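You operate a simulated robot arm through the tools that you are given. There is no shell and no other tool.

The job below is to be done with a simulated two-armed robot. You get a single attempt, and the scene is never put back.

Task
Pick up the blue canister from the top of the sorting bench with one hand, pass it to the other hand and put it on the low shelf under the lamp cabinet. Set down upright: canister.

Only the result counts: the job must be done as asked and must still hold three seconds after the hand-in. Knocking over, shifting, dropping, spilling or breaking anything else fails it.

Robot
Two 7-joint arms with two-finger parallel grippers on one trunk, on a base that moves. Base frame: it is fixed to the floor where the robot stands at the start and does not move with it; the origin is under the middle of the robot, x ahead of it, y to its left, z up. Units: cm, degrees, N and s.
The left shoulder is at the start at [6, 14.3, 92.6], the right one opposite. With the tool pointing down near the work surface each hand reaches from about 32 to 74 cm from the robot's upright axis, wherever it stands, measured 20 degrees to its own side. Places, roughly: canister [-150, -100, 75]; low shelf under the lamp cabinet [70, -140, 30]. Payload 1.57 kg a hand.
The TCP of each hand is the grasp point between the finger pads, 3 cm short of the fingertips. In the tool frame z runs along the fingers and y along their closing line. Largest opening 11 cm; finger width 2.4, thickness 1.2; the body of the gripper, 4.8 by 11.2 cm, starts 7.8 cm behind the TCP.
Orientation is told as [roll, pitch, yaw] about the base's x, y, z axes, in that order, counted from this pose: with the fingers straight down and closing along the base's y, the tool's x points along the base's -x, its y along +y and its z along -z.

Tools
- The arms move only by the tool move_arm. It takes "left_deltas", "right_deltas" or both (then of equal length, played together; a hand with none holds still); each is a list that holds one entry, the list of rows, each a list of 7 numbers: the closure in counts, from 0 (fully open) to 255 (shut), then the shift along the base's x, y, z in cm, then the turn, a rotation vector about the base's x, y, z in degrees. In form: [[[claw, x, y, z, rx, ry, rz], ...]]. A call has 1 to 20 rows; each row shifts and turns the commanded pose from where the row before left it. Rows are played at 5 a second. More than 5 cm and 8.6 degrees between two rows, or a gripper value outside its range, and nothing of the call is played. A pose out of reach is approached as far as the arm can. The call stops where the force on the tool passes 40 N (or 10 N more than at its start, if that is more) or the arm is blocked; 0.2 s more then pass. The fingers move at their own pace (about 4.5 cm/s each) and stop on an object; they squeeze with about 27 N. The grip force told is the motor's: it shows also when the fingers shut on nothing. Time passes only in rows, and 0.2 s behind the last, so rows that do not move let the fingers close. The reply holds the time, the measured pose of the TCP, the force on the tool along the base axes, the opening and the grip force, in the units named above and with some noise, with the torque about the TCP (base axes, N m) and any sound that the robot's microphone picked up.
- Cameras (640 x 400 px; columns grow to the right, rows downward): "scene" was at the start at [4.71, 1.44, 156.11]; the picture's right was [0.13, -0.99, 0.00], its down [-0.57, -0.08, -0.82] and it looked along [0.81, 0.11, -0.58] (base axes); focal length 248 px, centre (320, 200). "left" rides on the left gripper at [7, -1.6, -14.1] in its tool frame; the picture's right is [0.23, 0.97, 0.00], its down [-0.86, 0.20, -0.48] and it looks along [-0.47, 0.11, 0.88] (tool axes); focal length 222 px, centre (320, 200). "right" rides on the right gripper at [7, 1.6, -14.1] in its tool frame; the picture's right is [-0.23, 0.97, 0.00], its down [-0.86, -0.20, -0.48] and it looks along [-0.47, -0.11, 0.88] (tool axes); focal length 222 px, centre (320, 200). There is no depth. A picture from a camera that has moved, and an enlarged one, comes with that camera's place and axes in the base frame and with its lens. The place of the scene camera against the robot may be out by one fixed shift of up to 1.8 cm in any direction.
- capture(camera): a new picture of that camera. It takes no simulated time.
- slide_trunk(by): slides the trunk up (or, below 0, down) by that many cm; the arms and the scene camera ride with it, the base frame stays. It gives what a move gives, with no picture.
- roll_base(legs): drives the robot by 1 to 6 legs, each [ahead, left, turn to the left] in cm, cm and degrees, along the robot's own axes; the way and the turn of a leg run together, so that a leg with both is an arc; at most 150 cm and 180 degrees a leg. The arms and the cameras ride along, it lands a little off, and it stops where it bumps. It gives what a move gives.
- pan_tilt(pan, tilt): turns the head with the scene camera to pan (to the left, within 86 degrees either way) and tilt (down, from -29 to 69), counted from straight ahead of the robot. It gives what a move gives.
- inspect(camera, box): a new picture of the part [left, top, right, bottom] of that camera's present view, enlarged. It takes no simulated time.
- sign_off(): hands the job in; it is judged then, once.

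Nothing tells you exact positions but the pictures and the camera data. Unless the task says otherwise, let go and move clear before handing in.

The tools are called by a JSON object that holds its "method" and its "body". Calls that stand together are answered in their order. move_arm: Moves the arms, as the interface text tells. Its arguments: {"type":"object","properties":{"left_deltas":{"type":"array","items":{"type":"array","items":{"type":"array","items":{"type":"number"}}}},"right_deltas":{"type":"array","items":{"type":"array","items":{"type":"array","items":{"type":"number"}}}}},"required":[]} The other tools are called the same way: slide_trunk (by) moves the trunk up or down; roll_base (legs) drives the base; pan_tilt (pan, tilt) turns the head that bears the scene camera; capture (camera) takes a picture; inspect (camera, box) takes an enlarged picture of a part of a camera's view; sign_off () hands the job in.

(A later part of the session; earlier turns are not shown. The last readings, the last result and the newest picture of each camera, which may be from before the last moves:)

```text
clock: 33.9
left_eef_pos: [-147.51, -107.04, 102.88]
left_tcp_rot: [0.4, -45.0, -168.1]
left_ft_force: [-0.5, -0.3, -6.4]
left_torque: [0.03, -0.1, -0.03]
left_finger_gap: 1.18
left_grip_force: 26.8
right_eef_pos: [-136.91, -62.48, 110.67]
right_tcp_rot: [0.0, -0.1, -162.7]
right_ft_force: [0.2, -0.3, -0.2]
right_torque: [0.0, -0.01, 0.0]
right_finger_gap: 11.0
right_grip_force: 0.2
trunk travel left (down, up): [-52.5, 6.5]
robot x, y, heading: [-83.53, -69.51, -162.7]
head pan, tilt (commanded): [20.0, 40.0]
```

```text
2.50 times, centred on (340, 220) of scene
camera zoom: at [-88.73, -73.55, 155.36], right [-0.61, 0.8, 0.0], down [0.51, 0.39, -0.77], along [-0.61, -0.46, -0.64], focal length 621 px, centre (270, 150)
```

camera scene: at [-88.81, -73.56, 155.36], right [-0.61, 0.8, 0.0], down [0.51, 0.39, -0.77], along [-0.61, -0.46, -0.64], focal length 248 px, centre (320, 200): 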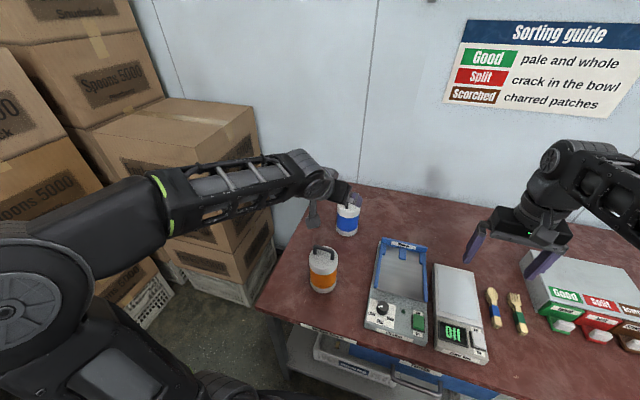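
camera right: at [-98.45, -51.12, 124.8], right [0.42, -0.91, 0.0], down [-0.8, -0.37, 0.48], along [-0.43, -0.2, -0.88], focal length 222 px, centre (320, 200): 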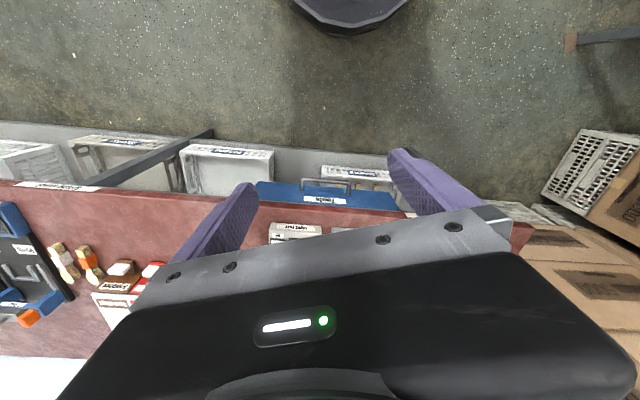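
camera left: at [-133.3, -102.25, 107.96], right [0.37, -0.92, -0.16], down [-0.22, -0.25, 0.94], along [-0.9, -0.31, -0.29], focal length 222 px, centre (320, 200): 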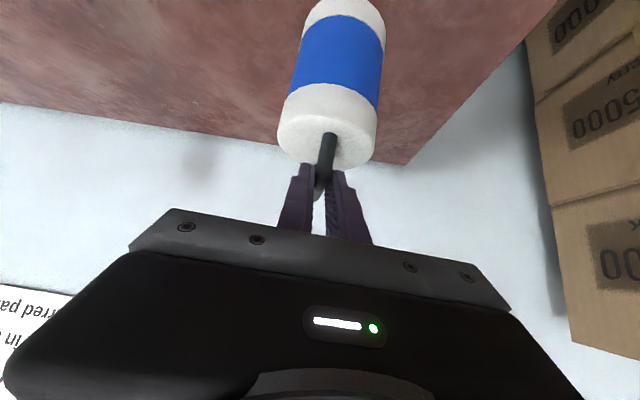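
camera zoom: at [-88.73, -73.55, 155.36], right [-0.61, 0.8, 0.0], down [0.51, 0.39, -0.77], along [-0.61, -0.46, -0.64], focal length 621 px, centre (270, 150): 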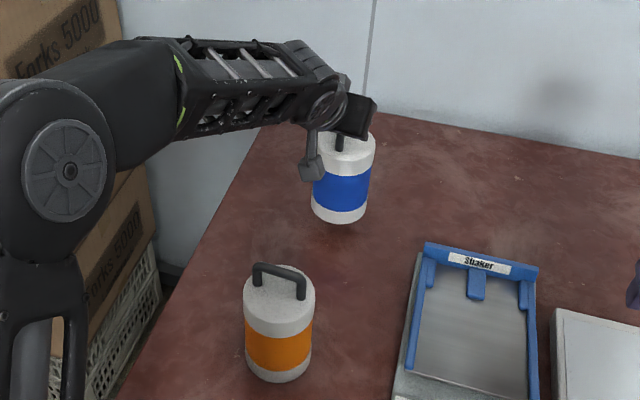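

Lifted: about 0.65 kg, hanging upright. I continue raising it with the arm and then the trunk to clear the orange canister.

{"method": "move_arm", "body": {"left_deltas": [[[255, 0, 0, 2, 0, 0, 0], [255, 0, 0, 2, 0, 0, 0], [255, 0, 0, 2, 0, 0, 0], [255, 0, 0, 2, 0, 0, 0], [255, 0, 0, 2, 0, 0, 0], [255, 0, 0, 2, 0, 0, 0]]]}}

{"method": "slide_trunk", "body": {"by": 6.3}}

{"method": "capture", "body": {"camera": "scene"}}

{"method": "capture", "body": {"camera": "left"}}

```text
clock: 35.3
left_eef_pos: [-147.62, -107.05, 114.77]
left_tcp_rot: [0.5, -45.0, -167.9]
left_ft_force: [-0.7, -0.9, -5.3]
left_torque: [0.05, -0.16, 0.02]
left_finger_gap: 1.16
left_grip_force: 27.0
right_eef_pos: [-137.02, -62.59, 110.52]
right_tcp_rot: [0.0, 0.0, -162.7]
right_ft_force: [-0.3, -0.1, 0.2]
right_torque: [0.0, -0.04, 0.02]
right_finger_gap: 10.99
right_grip_force: 0.0
trunk travel left (down, up): [-52.5, 6.5]
robot x, y, heading: [-83.89, -69.39, -162.6]
head pan, tilt (commanded): [20.0, 40.0]
```

```text
clock: 36.4
left_eef_pos: [-147.63, -107.14, 121.02]
left_tcp_rot: [0.4, -45.1, -168.0]
left_ft_force: [-0.5, -0.4, -5.7]
left_torque: [0.05, -0.17, 0.0]
left_finger_gap: 1.21
left_grip_force: 26.7
right_eef_pos: [-137.04, -62.5, 116.85]
right_tcp_rot: [-0.1, 0.0, -162.6]
right_ft_force: [0.0, 0.3, 0.9]
right_torque: [0.02, -0.02, 0.01]
right_finger_gap: 11.0
right_grip_force: 0.0
trunk travel left (down, up): [-58.8, 0.2]
robot x, y, heading: [-83.95, -69.25, -162.8]
head pan, tilt (commanded): [20.0, 40.0]
```

```text
taken
camera scene: at [-88.74, -73.55, 161.66], right [-0.61, 0.8, 0.0], down [0.51, 0.39, -0.77], along [-0.61, -0.46, -0.64], focal length 248 px, centre (320, 200)
```

scene: 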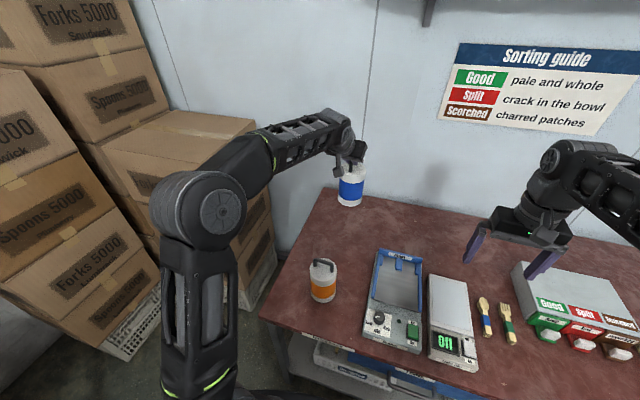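

```text
taken
camera left: at [-133.36, -102.3, 126.19], right [0.37, -0.92, -0.16], down [-0.22, -0.25, 0.94], along [-0.9, -0.31, -0.29], focal length 222 px, centre (320, 200)
```

left: 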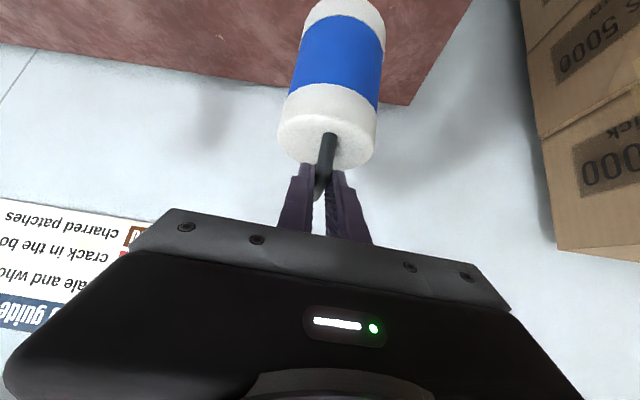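

The canister base is now near z 103, above everything on the bench. I slide right a little so as not to pass over the orange canister, then back away into open floor.

{"method": "roll_base", "body": {"legs": [[0, -13, 0], [-65, 0, 0]]}}

{"method": "capture", "body": {"camera": "scene"}}

{"method": "capture", "body": {"camera": "left"}}

```text
clock: 40.9
left_eef_pos: [-89.82, -75.44, 120.95]
left_tcp_rot: [0.5, -45.0, -167.7]
left_ft_force: [0.7, 0.4, -5.6]
left_torque: [0.06, -0.15, -0.04]
left_finger_gap: 1.18
left_grip_force: 26.6
right_eef_pos: [-79.4, -30.91, 116.95]
right_tcp_rot: [0.1, 0.0, -162.4]
right_ft_force: [0.8, 0.2, -0.5]
right_torque: [0.0, 0.03, -0.02]
right_finger_gap: 11.0
right_grip_force: 0.0
trunk travel left (down, up): [-58.8, 0.2]
robot x, y, heading: [-26.58, -37.51, -162.3]
head pan, tilt (commanded): [20.0, 40.0]
```

```text
taken
camera scene: at [-31.12, -41.64, 161.67], right [-0.61, 0.79, 0.0], down [0.51, 0.39, -0.77], along [-0.61, -0.47, -0.64], focal length 248 px, centre (320, 200)
```

scene: 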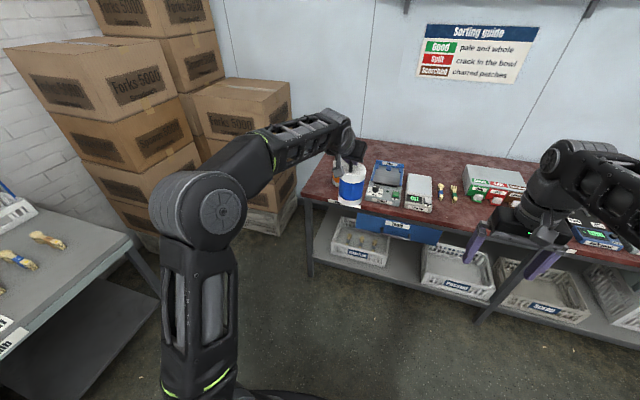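

```text
taken
camera left: at [-75.61, -70.63, 126.24], right [0.37, -0.92, -0.16], down [-0.22, -0.25, 0.94], along [-0.9, -0.32, -0.29], focal length 222 px, centre (320, 200)
```

left: 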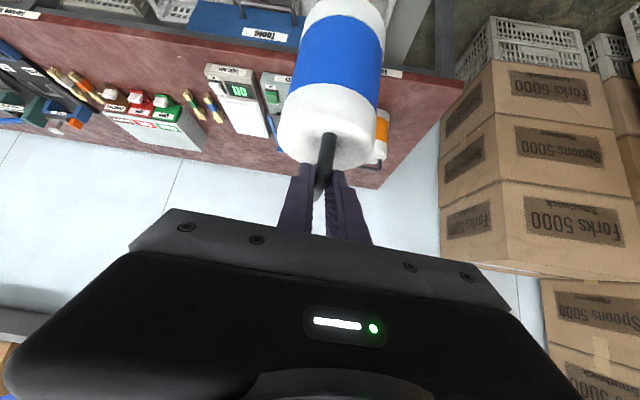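

The canister is clear of the bench and hangs upright in the left hand. Now in open floor I bring it slightly toward the middle, and turn the right hand so that it points horizontally left-forward for the handover.

{"method": "move_arm", "body": {"left_deltas": [[[255, 0.2, 2.4, -1.25, 0, 0, 0], [255, 0.2, 2.4, -1.25, 0, 0, 0], [255, 0.2, 2.4, -1.25, 0, 0, 0], [255, 0.2, 2.4, -1.25, 0, 0, 0], [255, 0, 0, 0, 0, 0, 0]]], "right_deltas": [[[0, 0, 0, 0, 0, 0, 8], [0, 0, 0, 0, 0, 0, 8], [0, 0, 0, 0, 0, 0, 8], [0, 0, 0, 0, 0, 0, 8], [0, 0, 0, 0, 0, 0, 8]]]}}

{"method": "move_arm", "body": {"right_deltas": [[[0, 0, 0, -1.1, -6.915, 4.371, 0], [0, 0, 0, -1.1, -6.915, 4.371, 0], [0, 0, 0, -1.1, -6.915, 4.371, 0], [0, 0, 0, -1.1, -6.915, 4.371, 0], [0, 0, 0, -1.1, -6.915, 4.371, 0], [0, 0, 0, -1.1, -6.915, 4.371, 0], [0, 0, 0, -1.1, -6.915, 4.371, 0], [0, 0, 0, -1.1, -6.915, 4.371, 0], [0, 0, 0, -1.1, -6.915, 4.371, 0], [0, 0, 0, -1.1, -6.915, 4.371, 0], [0, 0, 0, -1.1, -6.915, 4.371, 0]]]}}

{"method": "pan_tilt", "body": {"pan": 0, "tilt": 40}}

{"method": "capture", "body": {"camera": "scene"}}

{"method": "capture", "body": {"camera": "right"}}

```text
clock: 42.0
left_eef_pos: [-89.12, -66.2, 115.82]
left_tcp_rot: [0.4, -45.0, -167.6]
left_ft_force: [-0.9, 0.4, -5.2]
left_torque: [0.05, -0.14, 0.0]
left_finger_gap: 1.2
left_grip_force: 27.3
right_eef_pos: [-79.56, -30.98, 116.88]
right_tcp_rot: [0.0, 0.1, -122.3]
right_ft_force: [0.3, -0.4, 0.6]
right_torque: [0.05, -0.01, -0.01]
right_finger_gap: 11.01
right_grip_force: 0.0
trunk travel left (down, up): [-58.8, 0.2]
robot x, y, heading: [-26.52, -37.15, -162.6]
head pan, tilt (commanded): [20.0, 40.0]
```

```text
clock: 44.5
left_eef_pos: [-88.99, -65.97, 115.95]
left_tcp_rot: [0.5, -45.0, -167.8]
left_ft_force: [-0.4, 1.4, -5.6]
left_torque: [0.08, -0.12, -0.03]
left_finger_gap: 1.19
left_grip_force: 27.3
right_eef_pos: [-79.55, -30.74, 104.74]
right_tcp_rot: [145.1, -89.8, 92.6]
right_ft_force: [-0.7, 1.1, 0.4]
right_torque: [-0.01, 0.01, 0.02]
right_finger_gap: 10.99
right_grip_force: 0.0
trunk travel left (down, up): [-58.8, 0.2]
robot x, y, heading: [-26.42, -37.55, -162.6]
head pan, tilt (commanded): [20.0, 40.0]
```

```text
clock: 45.3
left_eef_pos: [-89.0, -66.14, 115.8]
left_tcp_rot: [0.5, -44.9, -167.6]
left_ft_force: [0.2, -0.8, -5.7]
left_torque: [0.02, -0.14, 0.02]
left_finger_gap: 1.17
left_grip_force: 27.0
right_eef_pos: [-79.45, -30.79, 104.79]
right_tcp_rot: [76.4, -89.9, 161.4]
right_ft_force: [-0.7, 0.6, 0.6]
right_torque: [0.02, 0.02, 0.02]
right_finger_gap: 11.02
right_grip_force: 0.0
trunk travel left (down, up): [-58.8, 0.2]
robot x, y, heading: [-26.32, -37.63, -162.5]
head pan, tilt (commanded): [0.0, 40.0]
```

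```text
taken
camera scene: at [-32.56, -39.01, 161.67], right [-0.3, 0.95, 0.0], down [0.61, 0.2, -0.77], along [-0.73, -0.23, -0.64], focal length 248 px, centre (320, 200)
```

scene: 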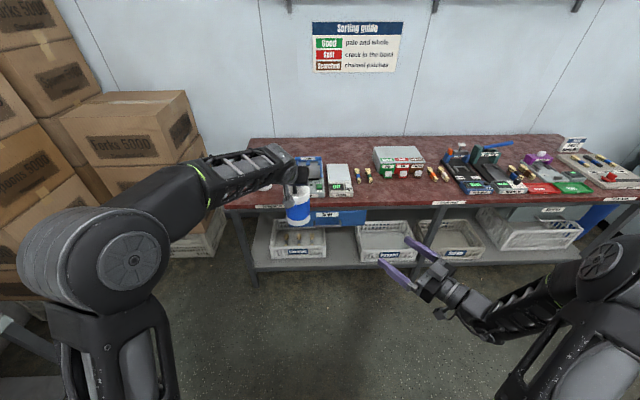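

```text
taken
camera right: at [-70.69, -19.91, 97.96], right [0.82, -0.52, 0.23], down [0.08, 0.51, 0.85], along [-0.56, -0.68, 0.47], focal length 222 px, centre (320, 200)
```

right: 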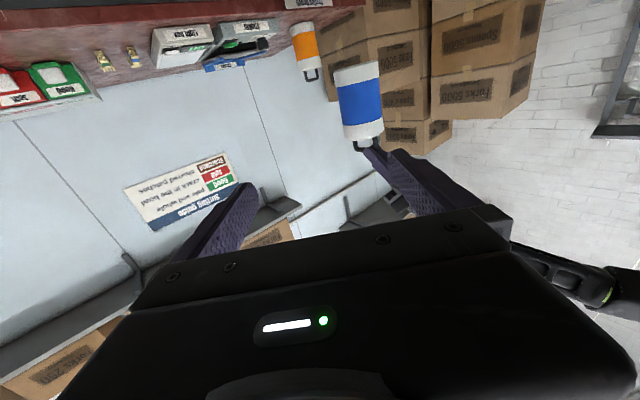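

The right camera sees the canister ahead. I move the right hand onto the approach line, about 20 cm short of the canister, and check.

{"method": "move_arm", "body": {"right_deltas": [[[0, 0, -3.7, 0.1, 0, 0, 0], [0, 0, -3.7, 0.1, 0, 0, 0], [0, 0, -3.7, 0.1, 0, 0, 0], [0, 0, -3.7, 0.1, 0, 0, 0], [0, 0, -3.7, 0.1, 0, 0, 0]]]}}

{"method": "capture", "body": {"camera": "right"}}

{"method": "inspect", "body": {"camera": "scene", "box": [240, 140, 440, 300]}}

```text
clock: 46.5
left_eef_pos: [-89.02, -66.18, 115.75]
left_tcp_rot: [0.4, -45.0, -167.6]
left_ft_force: [0.6, 0.0, -5.3]
left_torque: [0.05, -0.13, 0.02]
left_finger_gap: 1.19
left_grip_force: 27.2
right_eef_pos: [-80.07, -49.59, 105.97]
right_tcp_rot: [104.2, -89.9, 133.6]
right_ft_force: [-0.1, -0.1, 0.4]
right_torque: [0.02, 0.02, 0.01]
right_finger_gap: 10.98
right_grip_force: 0.0
right hand out of reach, approached as far as the arm can: row 2
trunk travel left (down, up): [-58.8, 0.2]
robot x, y, heading: [-26.24, -37.56, -162.4]
head pan, tilt (commanded): [0.0, 40.0]
```

```text
taken
camera right: at [-71.21, -38.63, 99.09], right [0.82, -0.52, 0.23], down [0.09, 0.51, 0.85], along [-0.56, -0.68, 0.47], focal length 222 px, centre (320, 200)
```

right: 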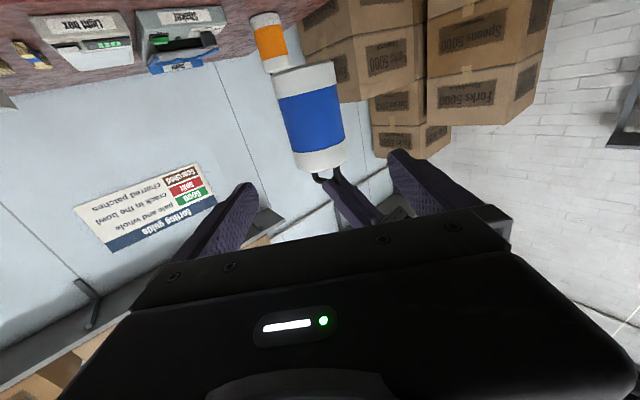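

```text
2.50 times, centred on (340, 220) of scene
camera zoom: at [-32.54, -39.13, 161.67], right [-0.3, 0.95, 0.0], down [0.61, 0.2, -0.77], along [-0.73, -0.23, -0.64], focal length 621 px, centre (270, 150)
```

zoom: 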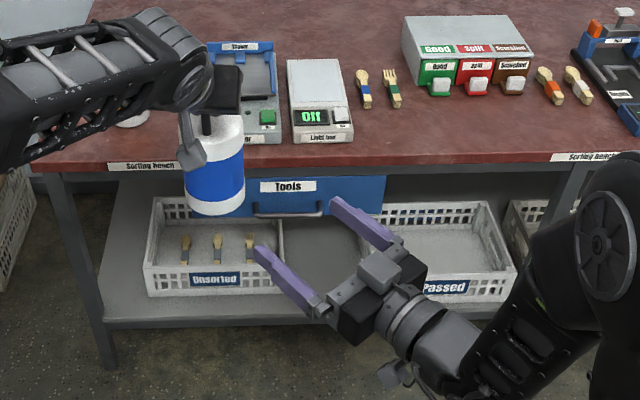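

The right hand is on the approach line. I zoom the right camera on the canister to measure where it hangs relative to the right hand.

{"method": "inspect", "body": {"camera": "right", "box": [240, 50, 400, 220]}}

{"method": "inspect", "body": {"camera": "left", "box": [220, 0, 460, 220]}}

```text
2.35 times, centred on (320, 135) of right
camera zoom: at [-71.21, -38.63, 99.09], right [0.82, -0.52, 0.23], down [0.09, 0.51, 0.85], along [-0.56, -0.68, 0.47], focal length 523 px, centre (320, 353)
```

zoom: 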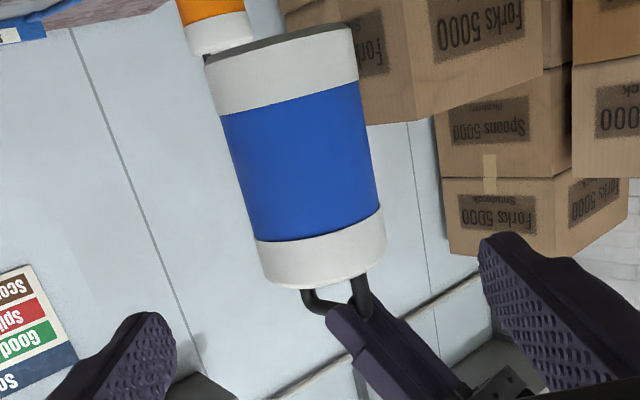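

```text
1.82 times, centred on (340, 110) of left
camera zoom: at [-74.78, -61.34, 121.03], right [0.37, -0.92, -0.16], down [-0.22, -0.25, 0.94], along [-0.9, -0.32, -0.29], focal length 404 px, centre (284, 364)
```

zoom: 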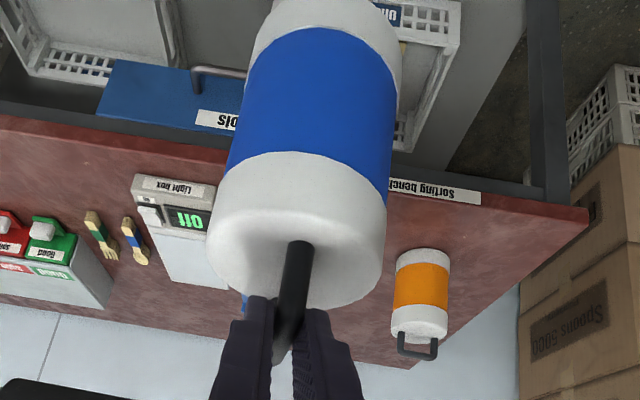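

Comparing all views, the canister axis hangs about 2 cm ahead of the left TCP, near [-91.2,-66.6], body from z about 97.4 to 111. I move the right hand half of the way in with a small lateral and height correction.

{"method": "move_arm", "body": {"right_deltas": [[[0, -1.93, -2.84, -0.57, 0, 0, 0], [0, -1.93, -2.84, -0.57, 0, 0, 0], [0, -1.93, -2.84, -0.57, 0, 0, 0], [0, 0, 0, 0, 0, 0, 0]]]}}

{"method": "capture", "body": {"camera": "right"}}

{"method": "inspect", "body": {"camera": "scene", "box": [240, 140, 440, 300]}}

```text
clock: 47.5
left_eef_pos: [-88.94, -66.01, 115.82]
left_tcp_rot: [0.5, -44.9, -167.6]
left_ft_force: [-0.5, 0.8, -5.5]
left_torque: [0.05, -0.16, 0.01]
left_finger_gap: 1.21
left_grip_force: 27.5
right_eef_pos: [-85.43, -57.88, 104.33]
right_tcp_rot: [105.4, -89.8, 132.2]
right_ft_force: [-0.1, 0.0, -0.2]
right_torque: [0.01, 0.0, -0.02]
right_finger_gap: 11.02
right_grip_force: 0.0
trunk travel left (down, up): [-58.8, 0.2]
robot x, y, heading: [-26.6, -37.35, -162.1]
head pan, tilt (commanded): [0.0, 40.0]
```

```text
taken
camera right: at [-76.62, -47.02, 97.42], right [0.82, -0.52, 0.23], down [0.09, 0.51, 0.85], along [-0.56, -0.68, 0.47], focal length 222 px, centre (320, 200)
```

right: 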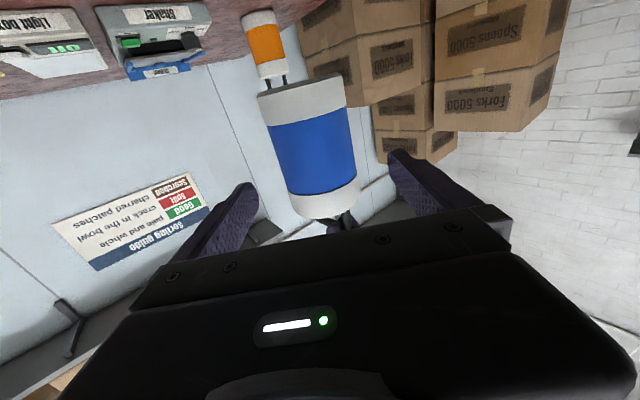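

```text
2.50 times, centred on (340, 220) of scene
camera zoom: at [-32.51, -38.98, 161.67], right [-0.3, 0.95, 0.0], down [0.61, 0.19, -0.77], along [-0.73, -0.23, -0.64], focal length 621 px, centre (270, 150)
```

zoom: 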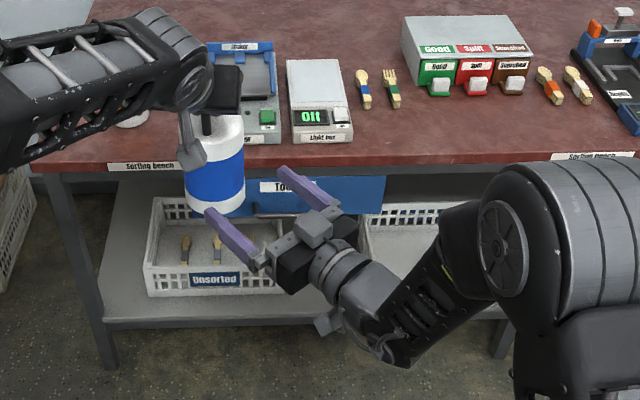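

{"method": "inspect", "body": {"camera": "right", "box": [220, 60, 420, 240]}}

```text
2.22 times, centred on (320, 150) of right
camera zoom: at [-76.62, -47.02, 97.42], right [0.82, -0.52, 0.23], down [0.09, 0.51, 0.85], along [-0.56, -0.68, 0.47], focal length 494 px, centre (320, 311)
```

zoom: 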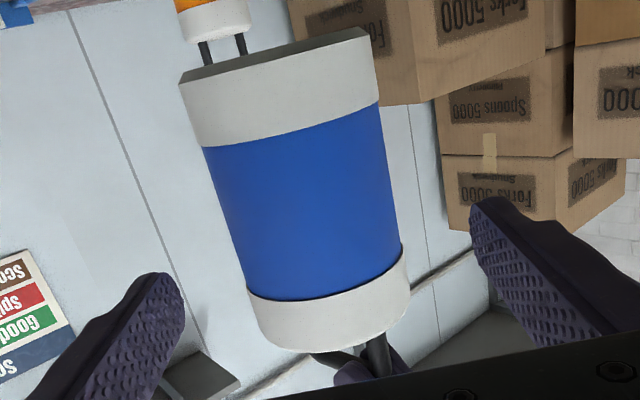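

The canister is centred to within about 0.5 cm; I correct that sideways and slide the right fingers around the body.

{"method": "move_arm", "body": {"right_deltas": [[[0, -0.42, 0.27, -0.4, 0, 0, 0], [0, -1.03, -1.62, 0, 0, 0, 0], [0, -1.03, -1.62, 0, 0, 0, 0], [0, -1.03, -1.62, 0, 0, 0, 0], [0, -1.03, -1.62, 0, 0, 0, 0], [0, -1.0, -1.6, 0, 0, 0, 0], [0, 0, 0, 0, 0, 0, 0]]]}}

{"method": "capture", "body": {"camera": "right"}}

{"method": "inspect", "body": {"camera": "scene", "box": [240, 140, 400, 280]}}

```text
clock: 49.1
left_eef_pos: [-88.95, -66.11, 115.81]
left_tcp_rot: [0.4, -45.0, -167.7]
left_ft_force: [-0.6, -0.1, -5.6]
left_torque: [0.02, -0.14, 0.02]
left_finger_gap: 1.17
left_grip_force: 27.0
right_eef_pos: [-91.25, -65.59, 103.43]
right_tcp_rot: [97.7, -89.8, 140.0]
right_ft_force: [-0.4, -0.1, -0.3]
right_torque: [0.03, 0.01, -0.03]
right_finger_gap: 10.98
right_grip_force: 0.0
trunk travel left (down, up): [-58.8, 0.2]
robot x, y, heading: [-26.54, -37.75, -162.5]
head pan, tilt (commanded): [0.0, 40.0]
```

```text
taken
camera right: at [-82.37, -54.7, 96.58], right [0.82, -0.52, 0.23], down [0.09, 0.51, 0.85], along [-0.56, -0.68, 0.47], focal length 222 px, centre (320, 200)
```

right: 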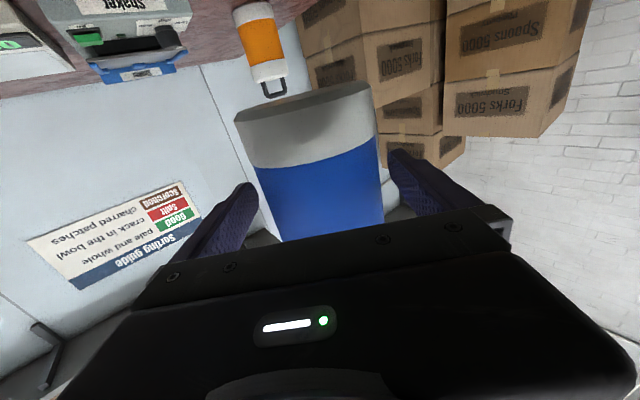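

```text
2.86 times, centred on (320, 210) of scene
camera zoom: at [-32.54, -39.01, 161.67], right [-0.3, 0.95, 0.0], down [0.61, 0.19, -0.77], along [-0.73, -0.23, -0.64], focal length 709 px, centre (320, 171)
```

zoom: 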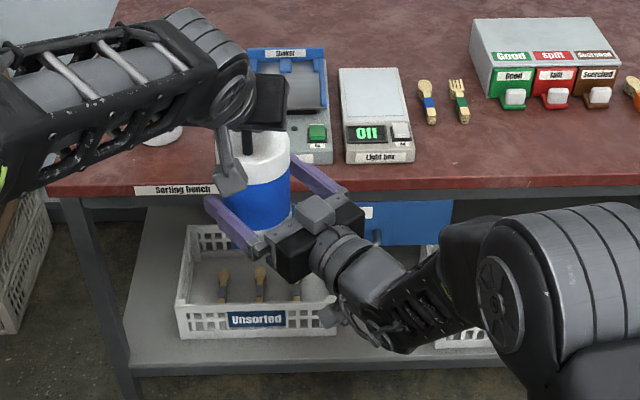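

{"method": "inspect", "body": {"camera": "right", "box": [180, 70, 480, 260]}}

{"method": "inspect", "body": {"camera": "scene", "box": [280, 180, 360, 240]}}

```text
2.11 times, centred on (330, 165) of right
camera zoom: at [-82.37, -54.7, 96.58], right [0.82, -0.52, 0.23], down [0.09, 0.51, 0.85], along [-0.56, -0.68, 0.47], focal length 468 px, centre (299, 274)
```

zoom: 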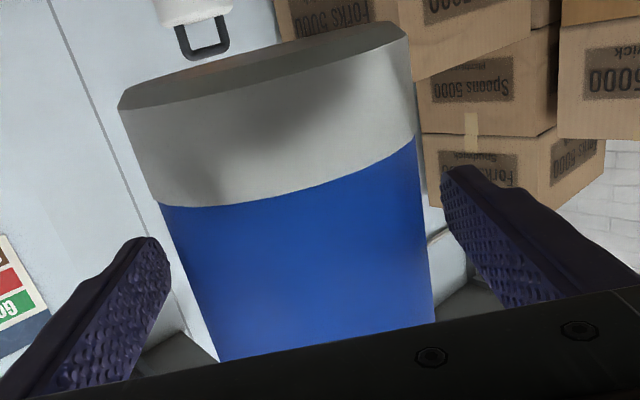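

```text
6.67 times, centred on (320, 210) of scene
camera zoom: at [-32.54, -39.01, 161.67], right [-0.3, 0.95, 0.0], down [0.61, 0.19, -0.77], along [-0.73, -0.23, -0.64], focal length 1655 px, centre (320, 133)
```

zoom: 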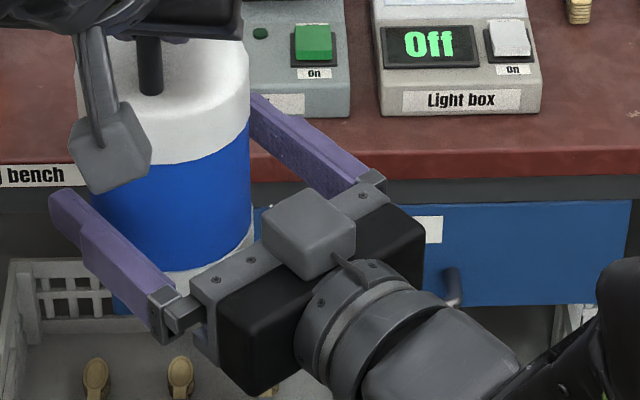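

The canister sits centred between the right fingers. I nudge 0.6 cm deeper and close the right gripper on the body.

{"method": "move_arm", "body": {"right_deltas": [[[0, -0.32, -0.5, 0, 0, 0, 0], [0, 0, 0, 0, 0, 0, 0], [255, 0, 0, 0, 0, 0, 0], [255, 0, 0, 0, 0, 0, 0], [255, 0, 0, 0, 0, 0, 0], [255, 0, 0, 0, 0, 0, 0], [255, 0, 0, 0, 0, 0, 0], [255, 0, 0, 0, 0, 0, 0], [255, 0, 0, 0, 0, 0, 0]]]}}

{"method": "capture", "body": {"camera": "right"}}

{"method": "inspect", "body": {"camera": "scene", "box": [260, 160, 380, 250]}}

```text
clock: 51.1
left_eef_pos: [-89.04, -66.07, 115.84]
left_tcp_rot: [0.3, -45.0, -167.7]
left_ft_force: [-8.9, 1.1, -6.3]
left_torque: [-0.07, 0.65, -0.03]
left_finger_gap: 1.18
left_grip_force: 26.8
right_eef_pos: [-91.37, -66.1, 103.43]
right_tcp_rot: [98.3, -89.9, 139.4]
right_ft_force: [9.0, -1.2, 0.9]
right_torque: [0.27, 0.31, -0.05]
right_finger_gap: 8.43
right_grip_force: 27.2
trunk travel left (down, up): [-58.8, 0.2]
robot x, y, heading: [-25.99, -37.56, -162.3]
head pan, tilt (commanded): [0.0, 40.0]
```

```text
taken
camera right: at [-82.64, -55.22, 96.58], right [0.82, -0.52, 0.23], down [0.08, 0.51, 0.85], along [-0.56, -0.68, 0.47], focal length 222 px, centre (320, 200)
```

right: 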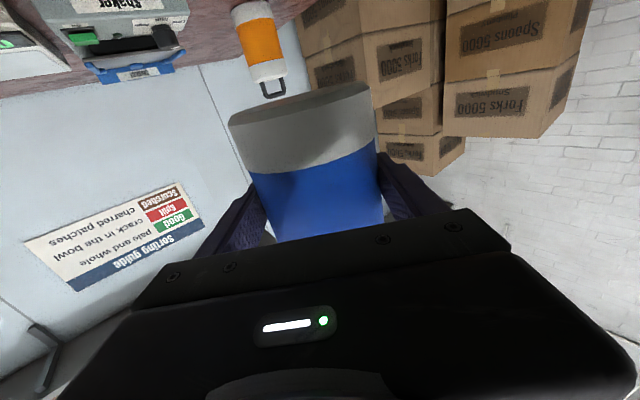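

```text
4.44 times, centred on (320, 205) of scene
camera zoom: at [-32.56, -39.04, 161.67], right [-0.3, 0.95, 0.0], down [0.61, 0.19, -0.77], along [-0.73, -0.23, -0.64], focal length 1103 px, centre (320, 178)
```

zoom: 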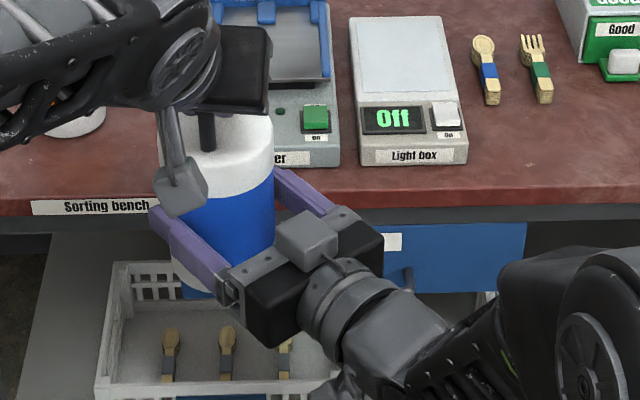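

The right hand now holds the body (gap 8.4 cm, 27 N). A small sideways strain of 9 N exists between the hands, so I relax it slightly before releasing the left hand.

{"method": "move_arm", "body": {"right_deltas": [[[255, 0.15, 0, 0, 0, 0, 0], [255, 0, 0, 0, 0, 0, 0]]]}}

```text
clock: 51.7
left_eef_pos: [-89.01, -66.01, 115.71]
left_tcp_rot: [0.4, -45.0, -167.7]
left_ft_force: [3.0, 6.5, -0.8]
left_torque: [0.16, -0.36, -0.22]
left_finger_gap: 1.17
left_grip_force: 26.9
right_eef_pos: [-91.51, -66.08, 103.43]
right_tcp_rot: [49.7, -89.8, -172.0]
right_ft_force: [-3.2, -6.5, 0.2]
right_torque: [0.72, -0.09, 0.06]
right_finger_gap: 8.48
right_grip_force: 27.0
trunk travel left (down, up): [-58.8, 0.2]
robot x, y, heading: [-26.25, -37.71, -162.4]
head pan, tilt (commanded): [0.0, 40.0]
```

Strain is small now. I open the left gripper to free the handle while the right hand holds still.

{"method": "move_arm", "body": {"left_deltas": [[[150, 0, 0, 0, 0, 0, 0], [150, 0, 0, 0, 0, 0, 0], [150, 0, 0, 0, 0, 0, 0], [150, 0, 0, 0, 0, 0, 0]]]}}

{"method": "capture", "body": {"camera": "left"}}

```text
clock: 52.7
left_eef_pos: [-88.95, -66.1, 115.9]
left_tcp_rot: [0.4, -45.0, -167.7]
left_ft_force: [-0.2, 0.4, 0.0]
left_torque: [-0.05, -0.01, 0.0]
left_finger_gap: 4.52
left_grip_force: 0.0
right_eef_pos: [-91.39, -66.08, 103.51]
right_tcp_rot: [88.2, -89.9, 149.4]
right_ft_force: [0.2, -0.2, -0.4]
right_torque: [0.03, 0.01, -0.01]
right_finger_gap: 8.46
right_grip_force: 27.3
trunk travel left (down, up): [-58.8, 0.2]
robot x, y, heading: [-26.03, -37.77, -162.2]
head pan, tilt (commanded): [0.0, 40.0]
```

```text
taken
camera left: at [-74.79, -61.27, 121.05], right [0.37, -0.92, -0.16], down [-0.22, -0.25, 0.94], along [-0.9, -0.32, -0.29], focal length 222 px, centre (320, 200)
```

left: 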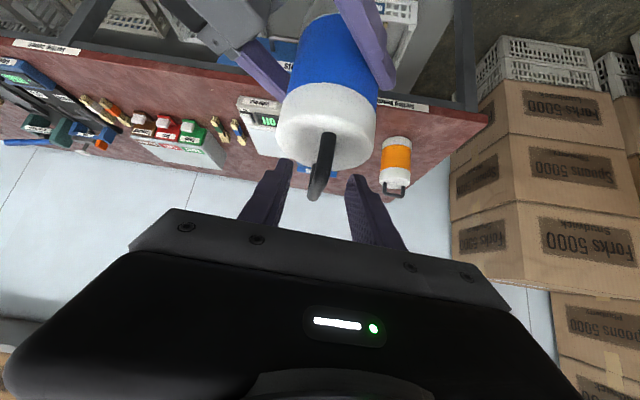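

The left fingers are open around the bar and the canister stays in place in the right hand. I check the reading once more before retreating.

{"method": "move_arm", "body": {"right_deltas": [[[255, 0, 0, 0, 0, 0, 0], [255, 0, 0, 0, 0, 0, 0]]]}}

{"method": "inspect", "body": {"camera": "left", "box": [220, 0, 460, 220]}}

{"method": "inspect", "body": {"camera": "scene", "box": [260, 160, 380, 250]}}

```text
clock: 53.3
left_eef_pos: [-89.04, -66.02, 115.87]
left_tcp_rot: [0.4, -45.0, -167.7]
left_ft_force: [-0.6, 0.8, -0.5]
left_torque: [0.0, 0.03, -0.01]
left_finger_gap: 4.52
left_grip_force: 0.1
right_eef_pos: [-91.21, -66.12, 103.51]
right_tcp_rot: [88.4, -89.9, 149.4]
right_ft_force: [-0.3, 0.1, 0.2]
right_torque: [0.05, -0.01, -0.03]
right_finger_gap: 8.49
right_grip_force: 27.0
trunk travel left (down, up): [-58.8, 0.2]
robot x, y, heading: [-26.12, -37.57, -162.8]
head pan, tilt (commanded): [0.0, 40.0]
```

```text
1.82 times, centred on (340, 110) of left
camera zoom: at [-74.8, -61.26, 121.05], right [0.37, -0.92, -0.16], down [-0.22, -0.25, 0.94], along [-0.9, -0.32, -0.29], focal length 404 px, centre (284, 364)
```

zoom: 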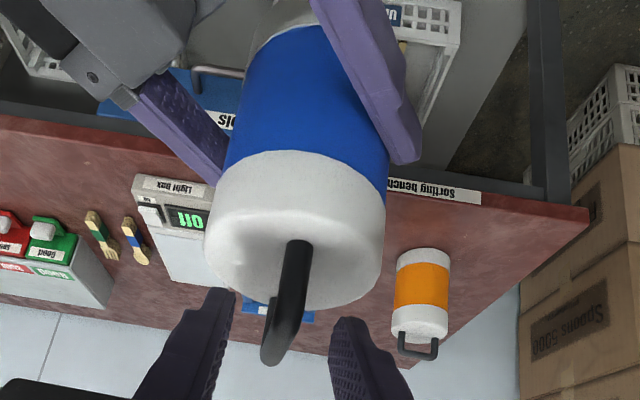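

```text
4.44 times, centred on (320, 205) of scene
camera zoom: at [-32.56, -39.04, 161.67], right [-0.3, 0.95, 0.0], down [0.61, 0.19, -0.77], along [-0.73, -0.23, -0.64], focal length 1103 px, centre (320, 178)
```

zoom: 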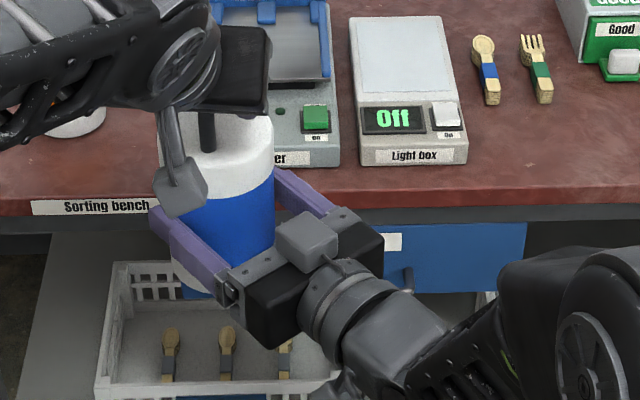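

The canister is held firmly by the right hand. I withdraw the left hand back along its own axis and then off to the left.

{"method": "move_arm", "body": {"left_deltas": [[[150, 1.7, 0.37, 1.75, 0, 0, 0], [150, 1.7, 0.37, 1.75, 0, 0, 0], [150, 1.7, 0.37, 1.75, 0, 0, 0], [150, 2.3, -2.4, 0, 0, 0, 0], [150, 2.3, -2.4, 0, 0, 0, 0], [150, 2.3, -2.4, 0, 0, 0, 0], [150, 2.3, -2.4, 0, 0, 0, 0]]]}}

{"method": "capture", "body": {"camera": "scene"}}

{"method": "capture", "body": {"camera": "left"}}

{"method": "capture", "body": {"camera": "right"}}

```text
clock: 54.9
left_eef_pos: [-75.02, -74.35, 121.12]
left_tcp_rot: [0.4, -45.0, -167.6]
left_ft_force: [-0.5, 0.8, -0.3]
left_torque: [0.04, -0.02, 0.01]
left_finger_gap: 4.55
left_grip_force: 0.1
right_eef_pos: [-91.27, -66.14, 103.42]
right_tcp_rot: [92.0, -89.8, 145.8]
right_ft_force: [-0.6, -0.8, -0.8]
right_torque: [0.05, -0.05, -0.05]
right_finger_gap: 8.45
right_grip_force: 26.9
trunk travel left (down, up): [-58.8, 0.2]
robot x, y, heading: [-26.29, -37.45, -162.2]
head pan, tilt (commanded): [0.0, 40.0]
```

```text
taken
camera scene: at [-32.48, -39.08, 161.67], right [-0.3, 0.95, 0.0], down [0.61, 0.19, -0.77], along [-0.73, -0.23, -0.64], focal length 248 px, centre (320, 200)
```

scene: 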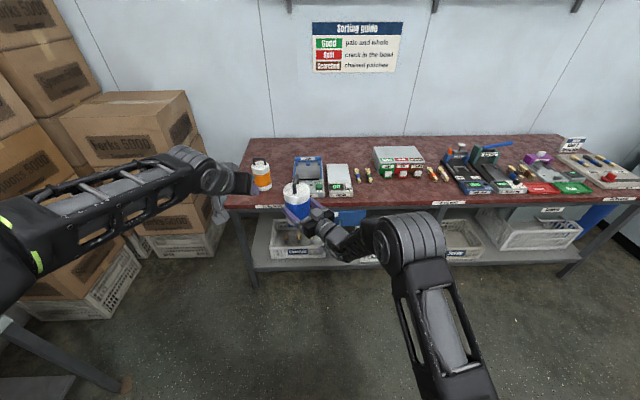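

```text
taken
camera left: at [-60.78, -69.59, 126.37], right [0.37, -0.92, -0.16], down [-0.22, -0.25, 0.94], along [-0.9, -0.32, -0.29], focal length 222 px, centre (320, 200)
```

left: 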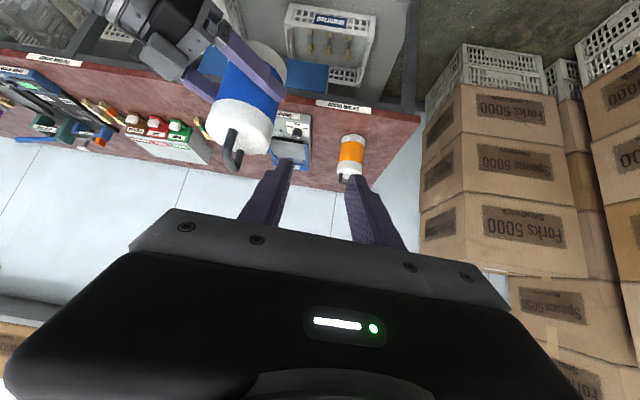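

```text
taken
camera right: at [-82.46, -55.21, 96.63], right [0.82, -0.52, 0.23], down [0.09, 0.51, 0.85], along [-0.56, -0.68, 0.47], focal length 222 px, centre (320, 200)
```

right: 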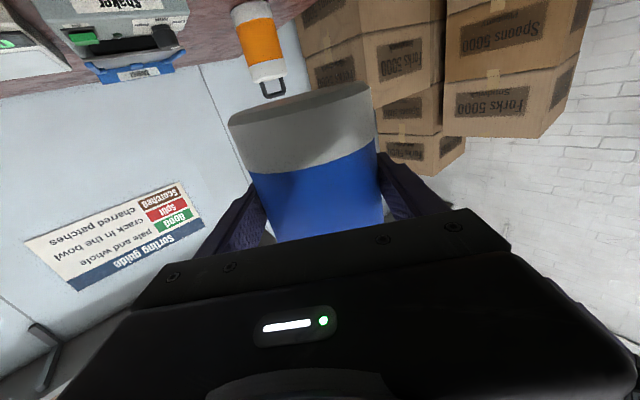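

The handover is complete: the right hand alone holds the canister upright. I fold the left hand back close to the body, then turn the robot to face the lamp cabinet (heading about -67°).

{"method": "move_arm", "body": {"left_deltas": [[[150, 3.41, 0.1, -1.5, 1.56, -7.335, 0], [150, 3.41, 0.1, -1.5, 1.56, -7.335, 0], [150, 3.41, 0.1, -1.5, 1.56, -7.335, 0], [150, 3.41, 0.1, -1.5, 1.56, -7.335, 0], [150, 3.41, 0.1, -1.5, 1.56, -7.335, 0], [150, 3.41, 0.1, -1.5, 1.56, -7.335, 0]]]}}

{"method": "roll_base", "body": {"legs": [[0, 0, 95]]}}

{"method": "pan_tilt", "body": {"pan": 20, "tilt": 35}}

{"method": "capture", "body": {"camera": "scene"}}

```text
clock: 56.3
left_eef_pos: [-54.23, -73.74, 112.02]
left_tcp_rot: [0.7, 0.1, -167.8]
left_ft_force: [1.4, -0.2, -0.2]
left_torque: [0.0, 0.04, 0.0]
left_finger_gap: 4.5
left_grip_force: 0.1
right_eef_pos: [-91.27, -66.04, 103.48]
right_tcp_rot: [89.7, -89.9, 147.8]
right_ft_force: [1.1, 0.4, -0.8]
right_torque: [0.03, -0.05, 0.0]
right_finger_gap: 8.48
right_grip_force: 26.7
trunk travel left (down, up): [-58.8, 0.2]
robot x, y, heading: [-26.58, -37.94, -162.2]
head pan, tilt (commanded): [0.0, 40.0]
```

```text
clock: 60.7
left_eef_pos: [12.45, -62.27, 112.05]
left_tcp_rot: [0.6, 0.0, -72.2]
left_ft_force: [-0.5, -0.3, -0.5]
left_torque: [-0.04, 0.01, -0.01]
left_finger_gap: 4.52
left_grip_force: 0.1
right_eef_pos: [8.51, -99.59, 103.45]
right_tcp_rot: [86.1, -89.8, -112.8]
right_ft_force: [0.7, 0.2, 0.1]
right_torque: [0.04, 0.03, -0.02]
right_finger_gap: 8.47
right_grip_force: 27.1
trunk travel left (down, up): [-58.8, 0.2]
robot x, y, heading: [-25.96, -37.57, -66.9]
head pan, tilt (commanded): [0.0, 40.0]
```

```text
clock: 61.5
left_eef_pos: [12.44, -62.09, 112.1]
left_tcp_rot: [0.6, 0.0, -72.2]
left_ft_force: [-0.1, 0.4, -0.3]
left_torque: [-0.01, -0.01, -0.01]
left_finger_gap: 4.57
left_grip_force: 0.1
right_eef_pos: [8.37, -99.64, 103.43]
right_tcp_rot: [73.6, -89.8, -100.5]
right_ft_force: [0.8, -0.4, 0.3]
right_torque: [0.05, 0.06, -0.01]
right_finger_gap: 8.47
right_grip_force: 27.1
trunk travel left (down, up): [-58.8, 0.2]
robot x, y, heading: [-25.66, -37.42, -66.7]
head pan, tilt (commanded): [20.0, 35.0]
```

```text
taken
camera scene: at [-22.35, -41.08, 162.42], right [-0.73, -0.68, 0.0], down [-0.39, 0.42, -0.82], along [0.56, -0.6, -0.57], focal length 248 px, centre (320, 200)
```

scene: 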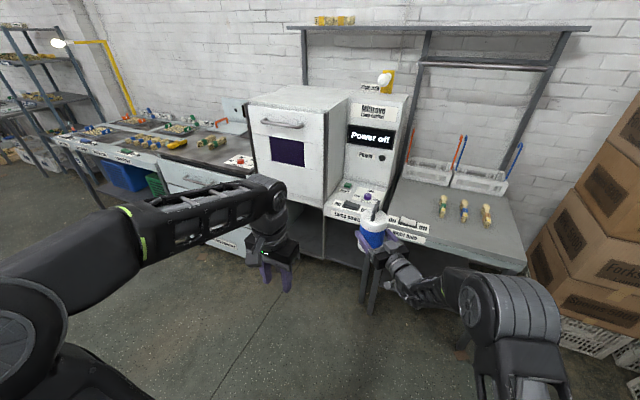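

The robot now faces the lamp cabinet direction. I drive sideways to the left to line up with the cabinet bay, keeping distance from the benches.

{"method": "roll_base", "body": {"legs": [[0, 65, 0]]}}

{"method": "move_arm", "body": {"right_deltas": [[[255, -1.8, -0.2, 0, 0, 0, -5], [255, -1.8, -0.2, 0, 0, 0, -5], [255, -1.8, -0.2, 0, 0, 0, -5], [255, -1.8, -0.2, 0, 0, 0, -5], [255, -1.8, -0.2, 0, 0, 0, -5], [255, -1.8, -0.2, 0, 0, 0, -5], [255, -1.8, -0.2, 0, 0, 0, -5], [255, -1.8, -0.2, 0, 0, 0, -5], [255, 0, 0, 0, 0, 0, 0]]]}}

{"method": "pan_tilt", "body": {"pan": 0, "tilt": 40}}

{"method": "capture", "body": {"camera": "scene"}}

```text
clock: 65.3
left_eef_pos: [74.07, -35.64, 112.09]
left_tcp_rot: [0.6, 0.1, -72.1]
left_ft_force: [0.7, -0.3, -0.5]
left_torque: [-0.02, 0.01, 0.03]
left_finger_gap: 4.52
left_grip_force: 0.0
right_eef_pos: [70.11, -73.22, 103.47]
right_tcp_rot: [67.4, -89.9, -94.1]
right_ft_force: [0.3, 0.5, 0.2]
right_torque: [0.02, 0.03, -0.03]
right_finger_gap: 8.47
right_grip_force: 27.1
trunk travel left (down, up): [-58.8, 0.2]
robot x, y, heading: [35.57, -11.03, -66.7]
head pan, tilt (commanded): [20.0, 35.0]
```

```text
clock: 67.3
left_eef_pos: [73.98, -35.6, 112.03]
left_tcp_rot: [0.7, 0.1, -72.1]
left_ft_force: [0.2, 0.0, -0.2]
left_torque: [0.03, -0.01, -0.01]
left_finger_gap: 4.53
left_grip_force: 0.0
right_eef_pos: [55.7, -79.59, 104.52]
right_tcp_rot: [54.7, -89.0, -102.2]
right_ft_force: [0.1, -0.2, -5.6]
right_torque: [0.04, 0.04, 0.0]
right_finger_gap: 8.48
right_grip_force: 27.3
right hand out of reach, approached as far as the arm can: row 3, 4, 5, 6, 7, 8
trunk travel left (down, up): [-58.8, 0.2]
robot x, y, heading: [35.7, -11.12, -66.6]
head pan, tilt (commanded): [20.0, 35.0]
```

```text
clock: 68.1
left_eef_pos: [73.95, -35.65, 112.15]
left_tcp_rot: [0.7, 0.0, -72.2]
left_ft_force: [0.1, 0.3, 0.5]
left_torque: [-0.03, 0.04, 0.01]
left_finger_gap: 4.54
left_grip_force: 0.0
right_eef_pos: [55.73, -79.45, 104.62]
right_tcp_rot: [54.4, -89.0, -101.8]
right_ft_force: [0.3, -0.2, -4.4]
right_torque: [0.01, 0.06, 0.0]
right_finger_gap: 8.46
right_grip_force: 26.9
trunk travel left (down, up): [-58.8, 0.2]
robot x, y, heading: [35.34, -11.0, -66.9]
head pan, tilt (commanded): [0.0, 40.0]
```

```text
taken
camera scene: at [36.58, -16.07, 161.67], right [-0.92, -0.4, 0.0], down [-0.25, 0.59, -0.77], along [0.3, -0.7, -0.64], focal length 248 px, centre (320, 200)
```

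scene: 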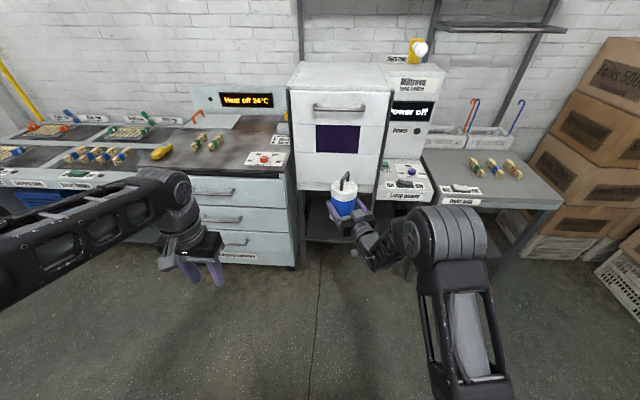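

The canister is upright in front of the lamp cabinet; the wrist could not turn fully forward at this spot, so I turn it back to a reachable angle (about 20-25° left of straight ahead).

{"method": "move_arm", "body": {"right_deltas": [[[255, 0, 0, 0, 0, 0, 5], [255, 0, 0, 0, 0, 0, 5], [255, 0, 0, 0, 0, 0, 5], [255, 0, 0, 0, 0, 0, 5], [255, 0, 0, 0, 0, 0, 5], [255, 0, 0, 0, 0, 0, 0]]]}}

{"method": "capture", "body": {"camera": "right"}}

{"method": "inspect", "body": {"camera": "scene", "box": [280, 130, 480, 290]}}

```text
clock: 69.5
left_eef_pos: [73.97, -35.56, 112.16]
left_tcp_rot: [0.6, -0.1, -72.1]
left_ft_force: [1.0, 0.5, -0.4]
left_torque: [-0.01, -0.02, -0.01]
left_finger_gap: 4.53
left_grip_force: 0.0
right_eef_pos: [55.73, -79.53, 104.49]
right_tcp_rot: [54.5, -89.0, -76.8]
right_ft_force: [-0.2, -0.4, -5.4]
right_torque: [0.01, 0.02, 0.02]
right_finger_gap: 8.48
right_grip_force: 26.7
trunk travel left (down, up): [-58.8, 0.2]
robot x, y, heading: [35.24, -11.26, -66.9]
head pan, tilt (commanded): [0.0, 40.0]
```

```text
taken
camera right: at [43.09, -72.65, 97.77], right [0.37, 0.9, 0.24], down [-0.51, -0.02, 0.86], along [0.77, -0.44, 0.46], focal length 222 px, centre (320, 200)
```

right: 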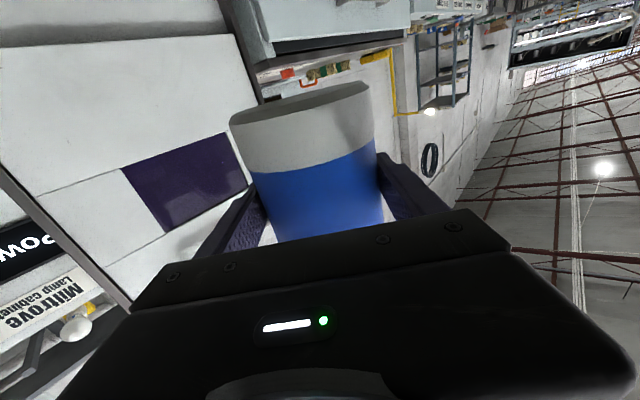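

```text
2.50 times, centred on (380, 210) of scene
camera zoom: at [36.59, -16.04, 161.67], right [-0.92, -0.39, 0.0], down [-0.25, 0.59, -0.77], along [0.3, -0.7, -0.64], focal length 621 px, centre (170, 175)
```

zoom: 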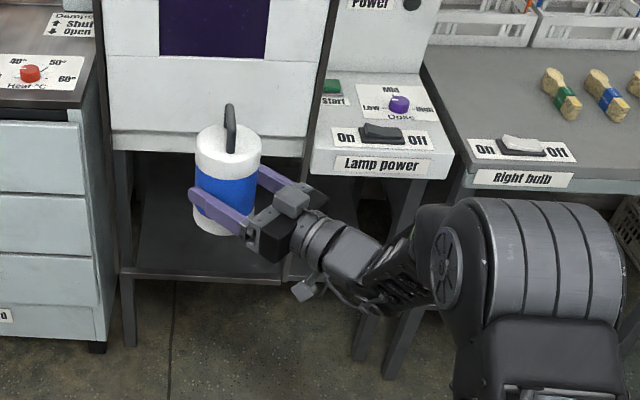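

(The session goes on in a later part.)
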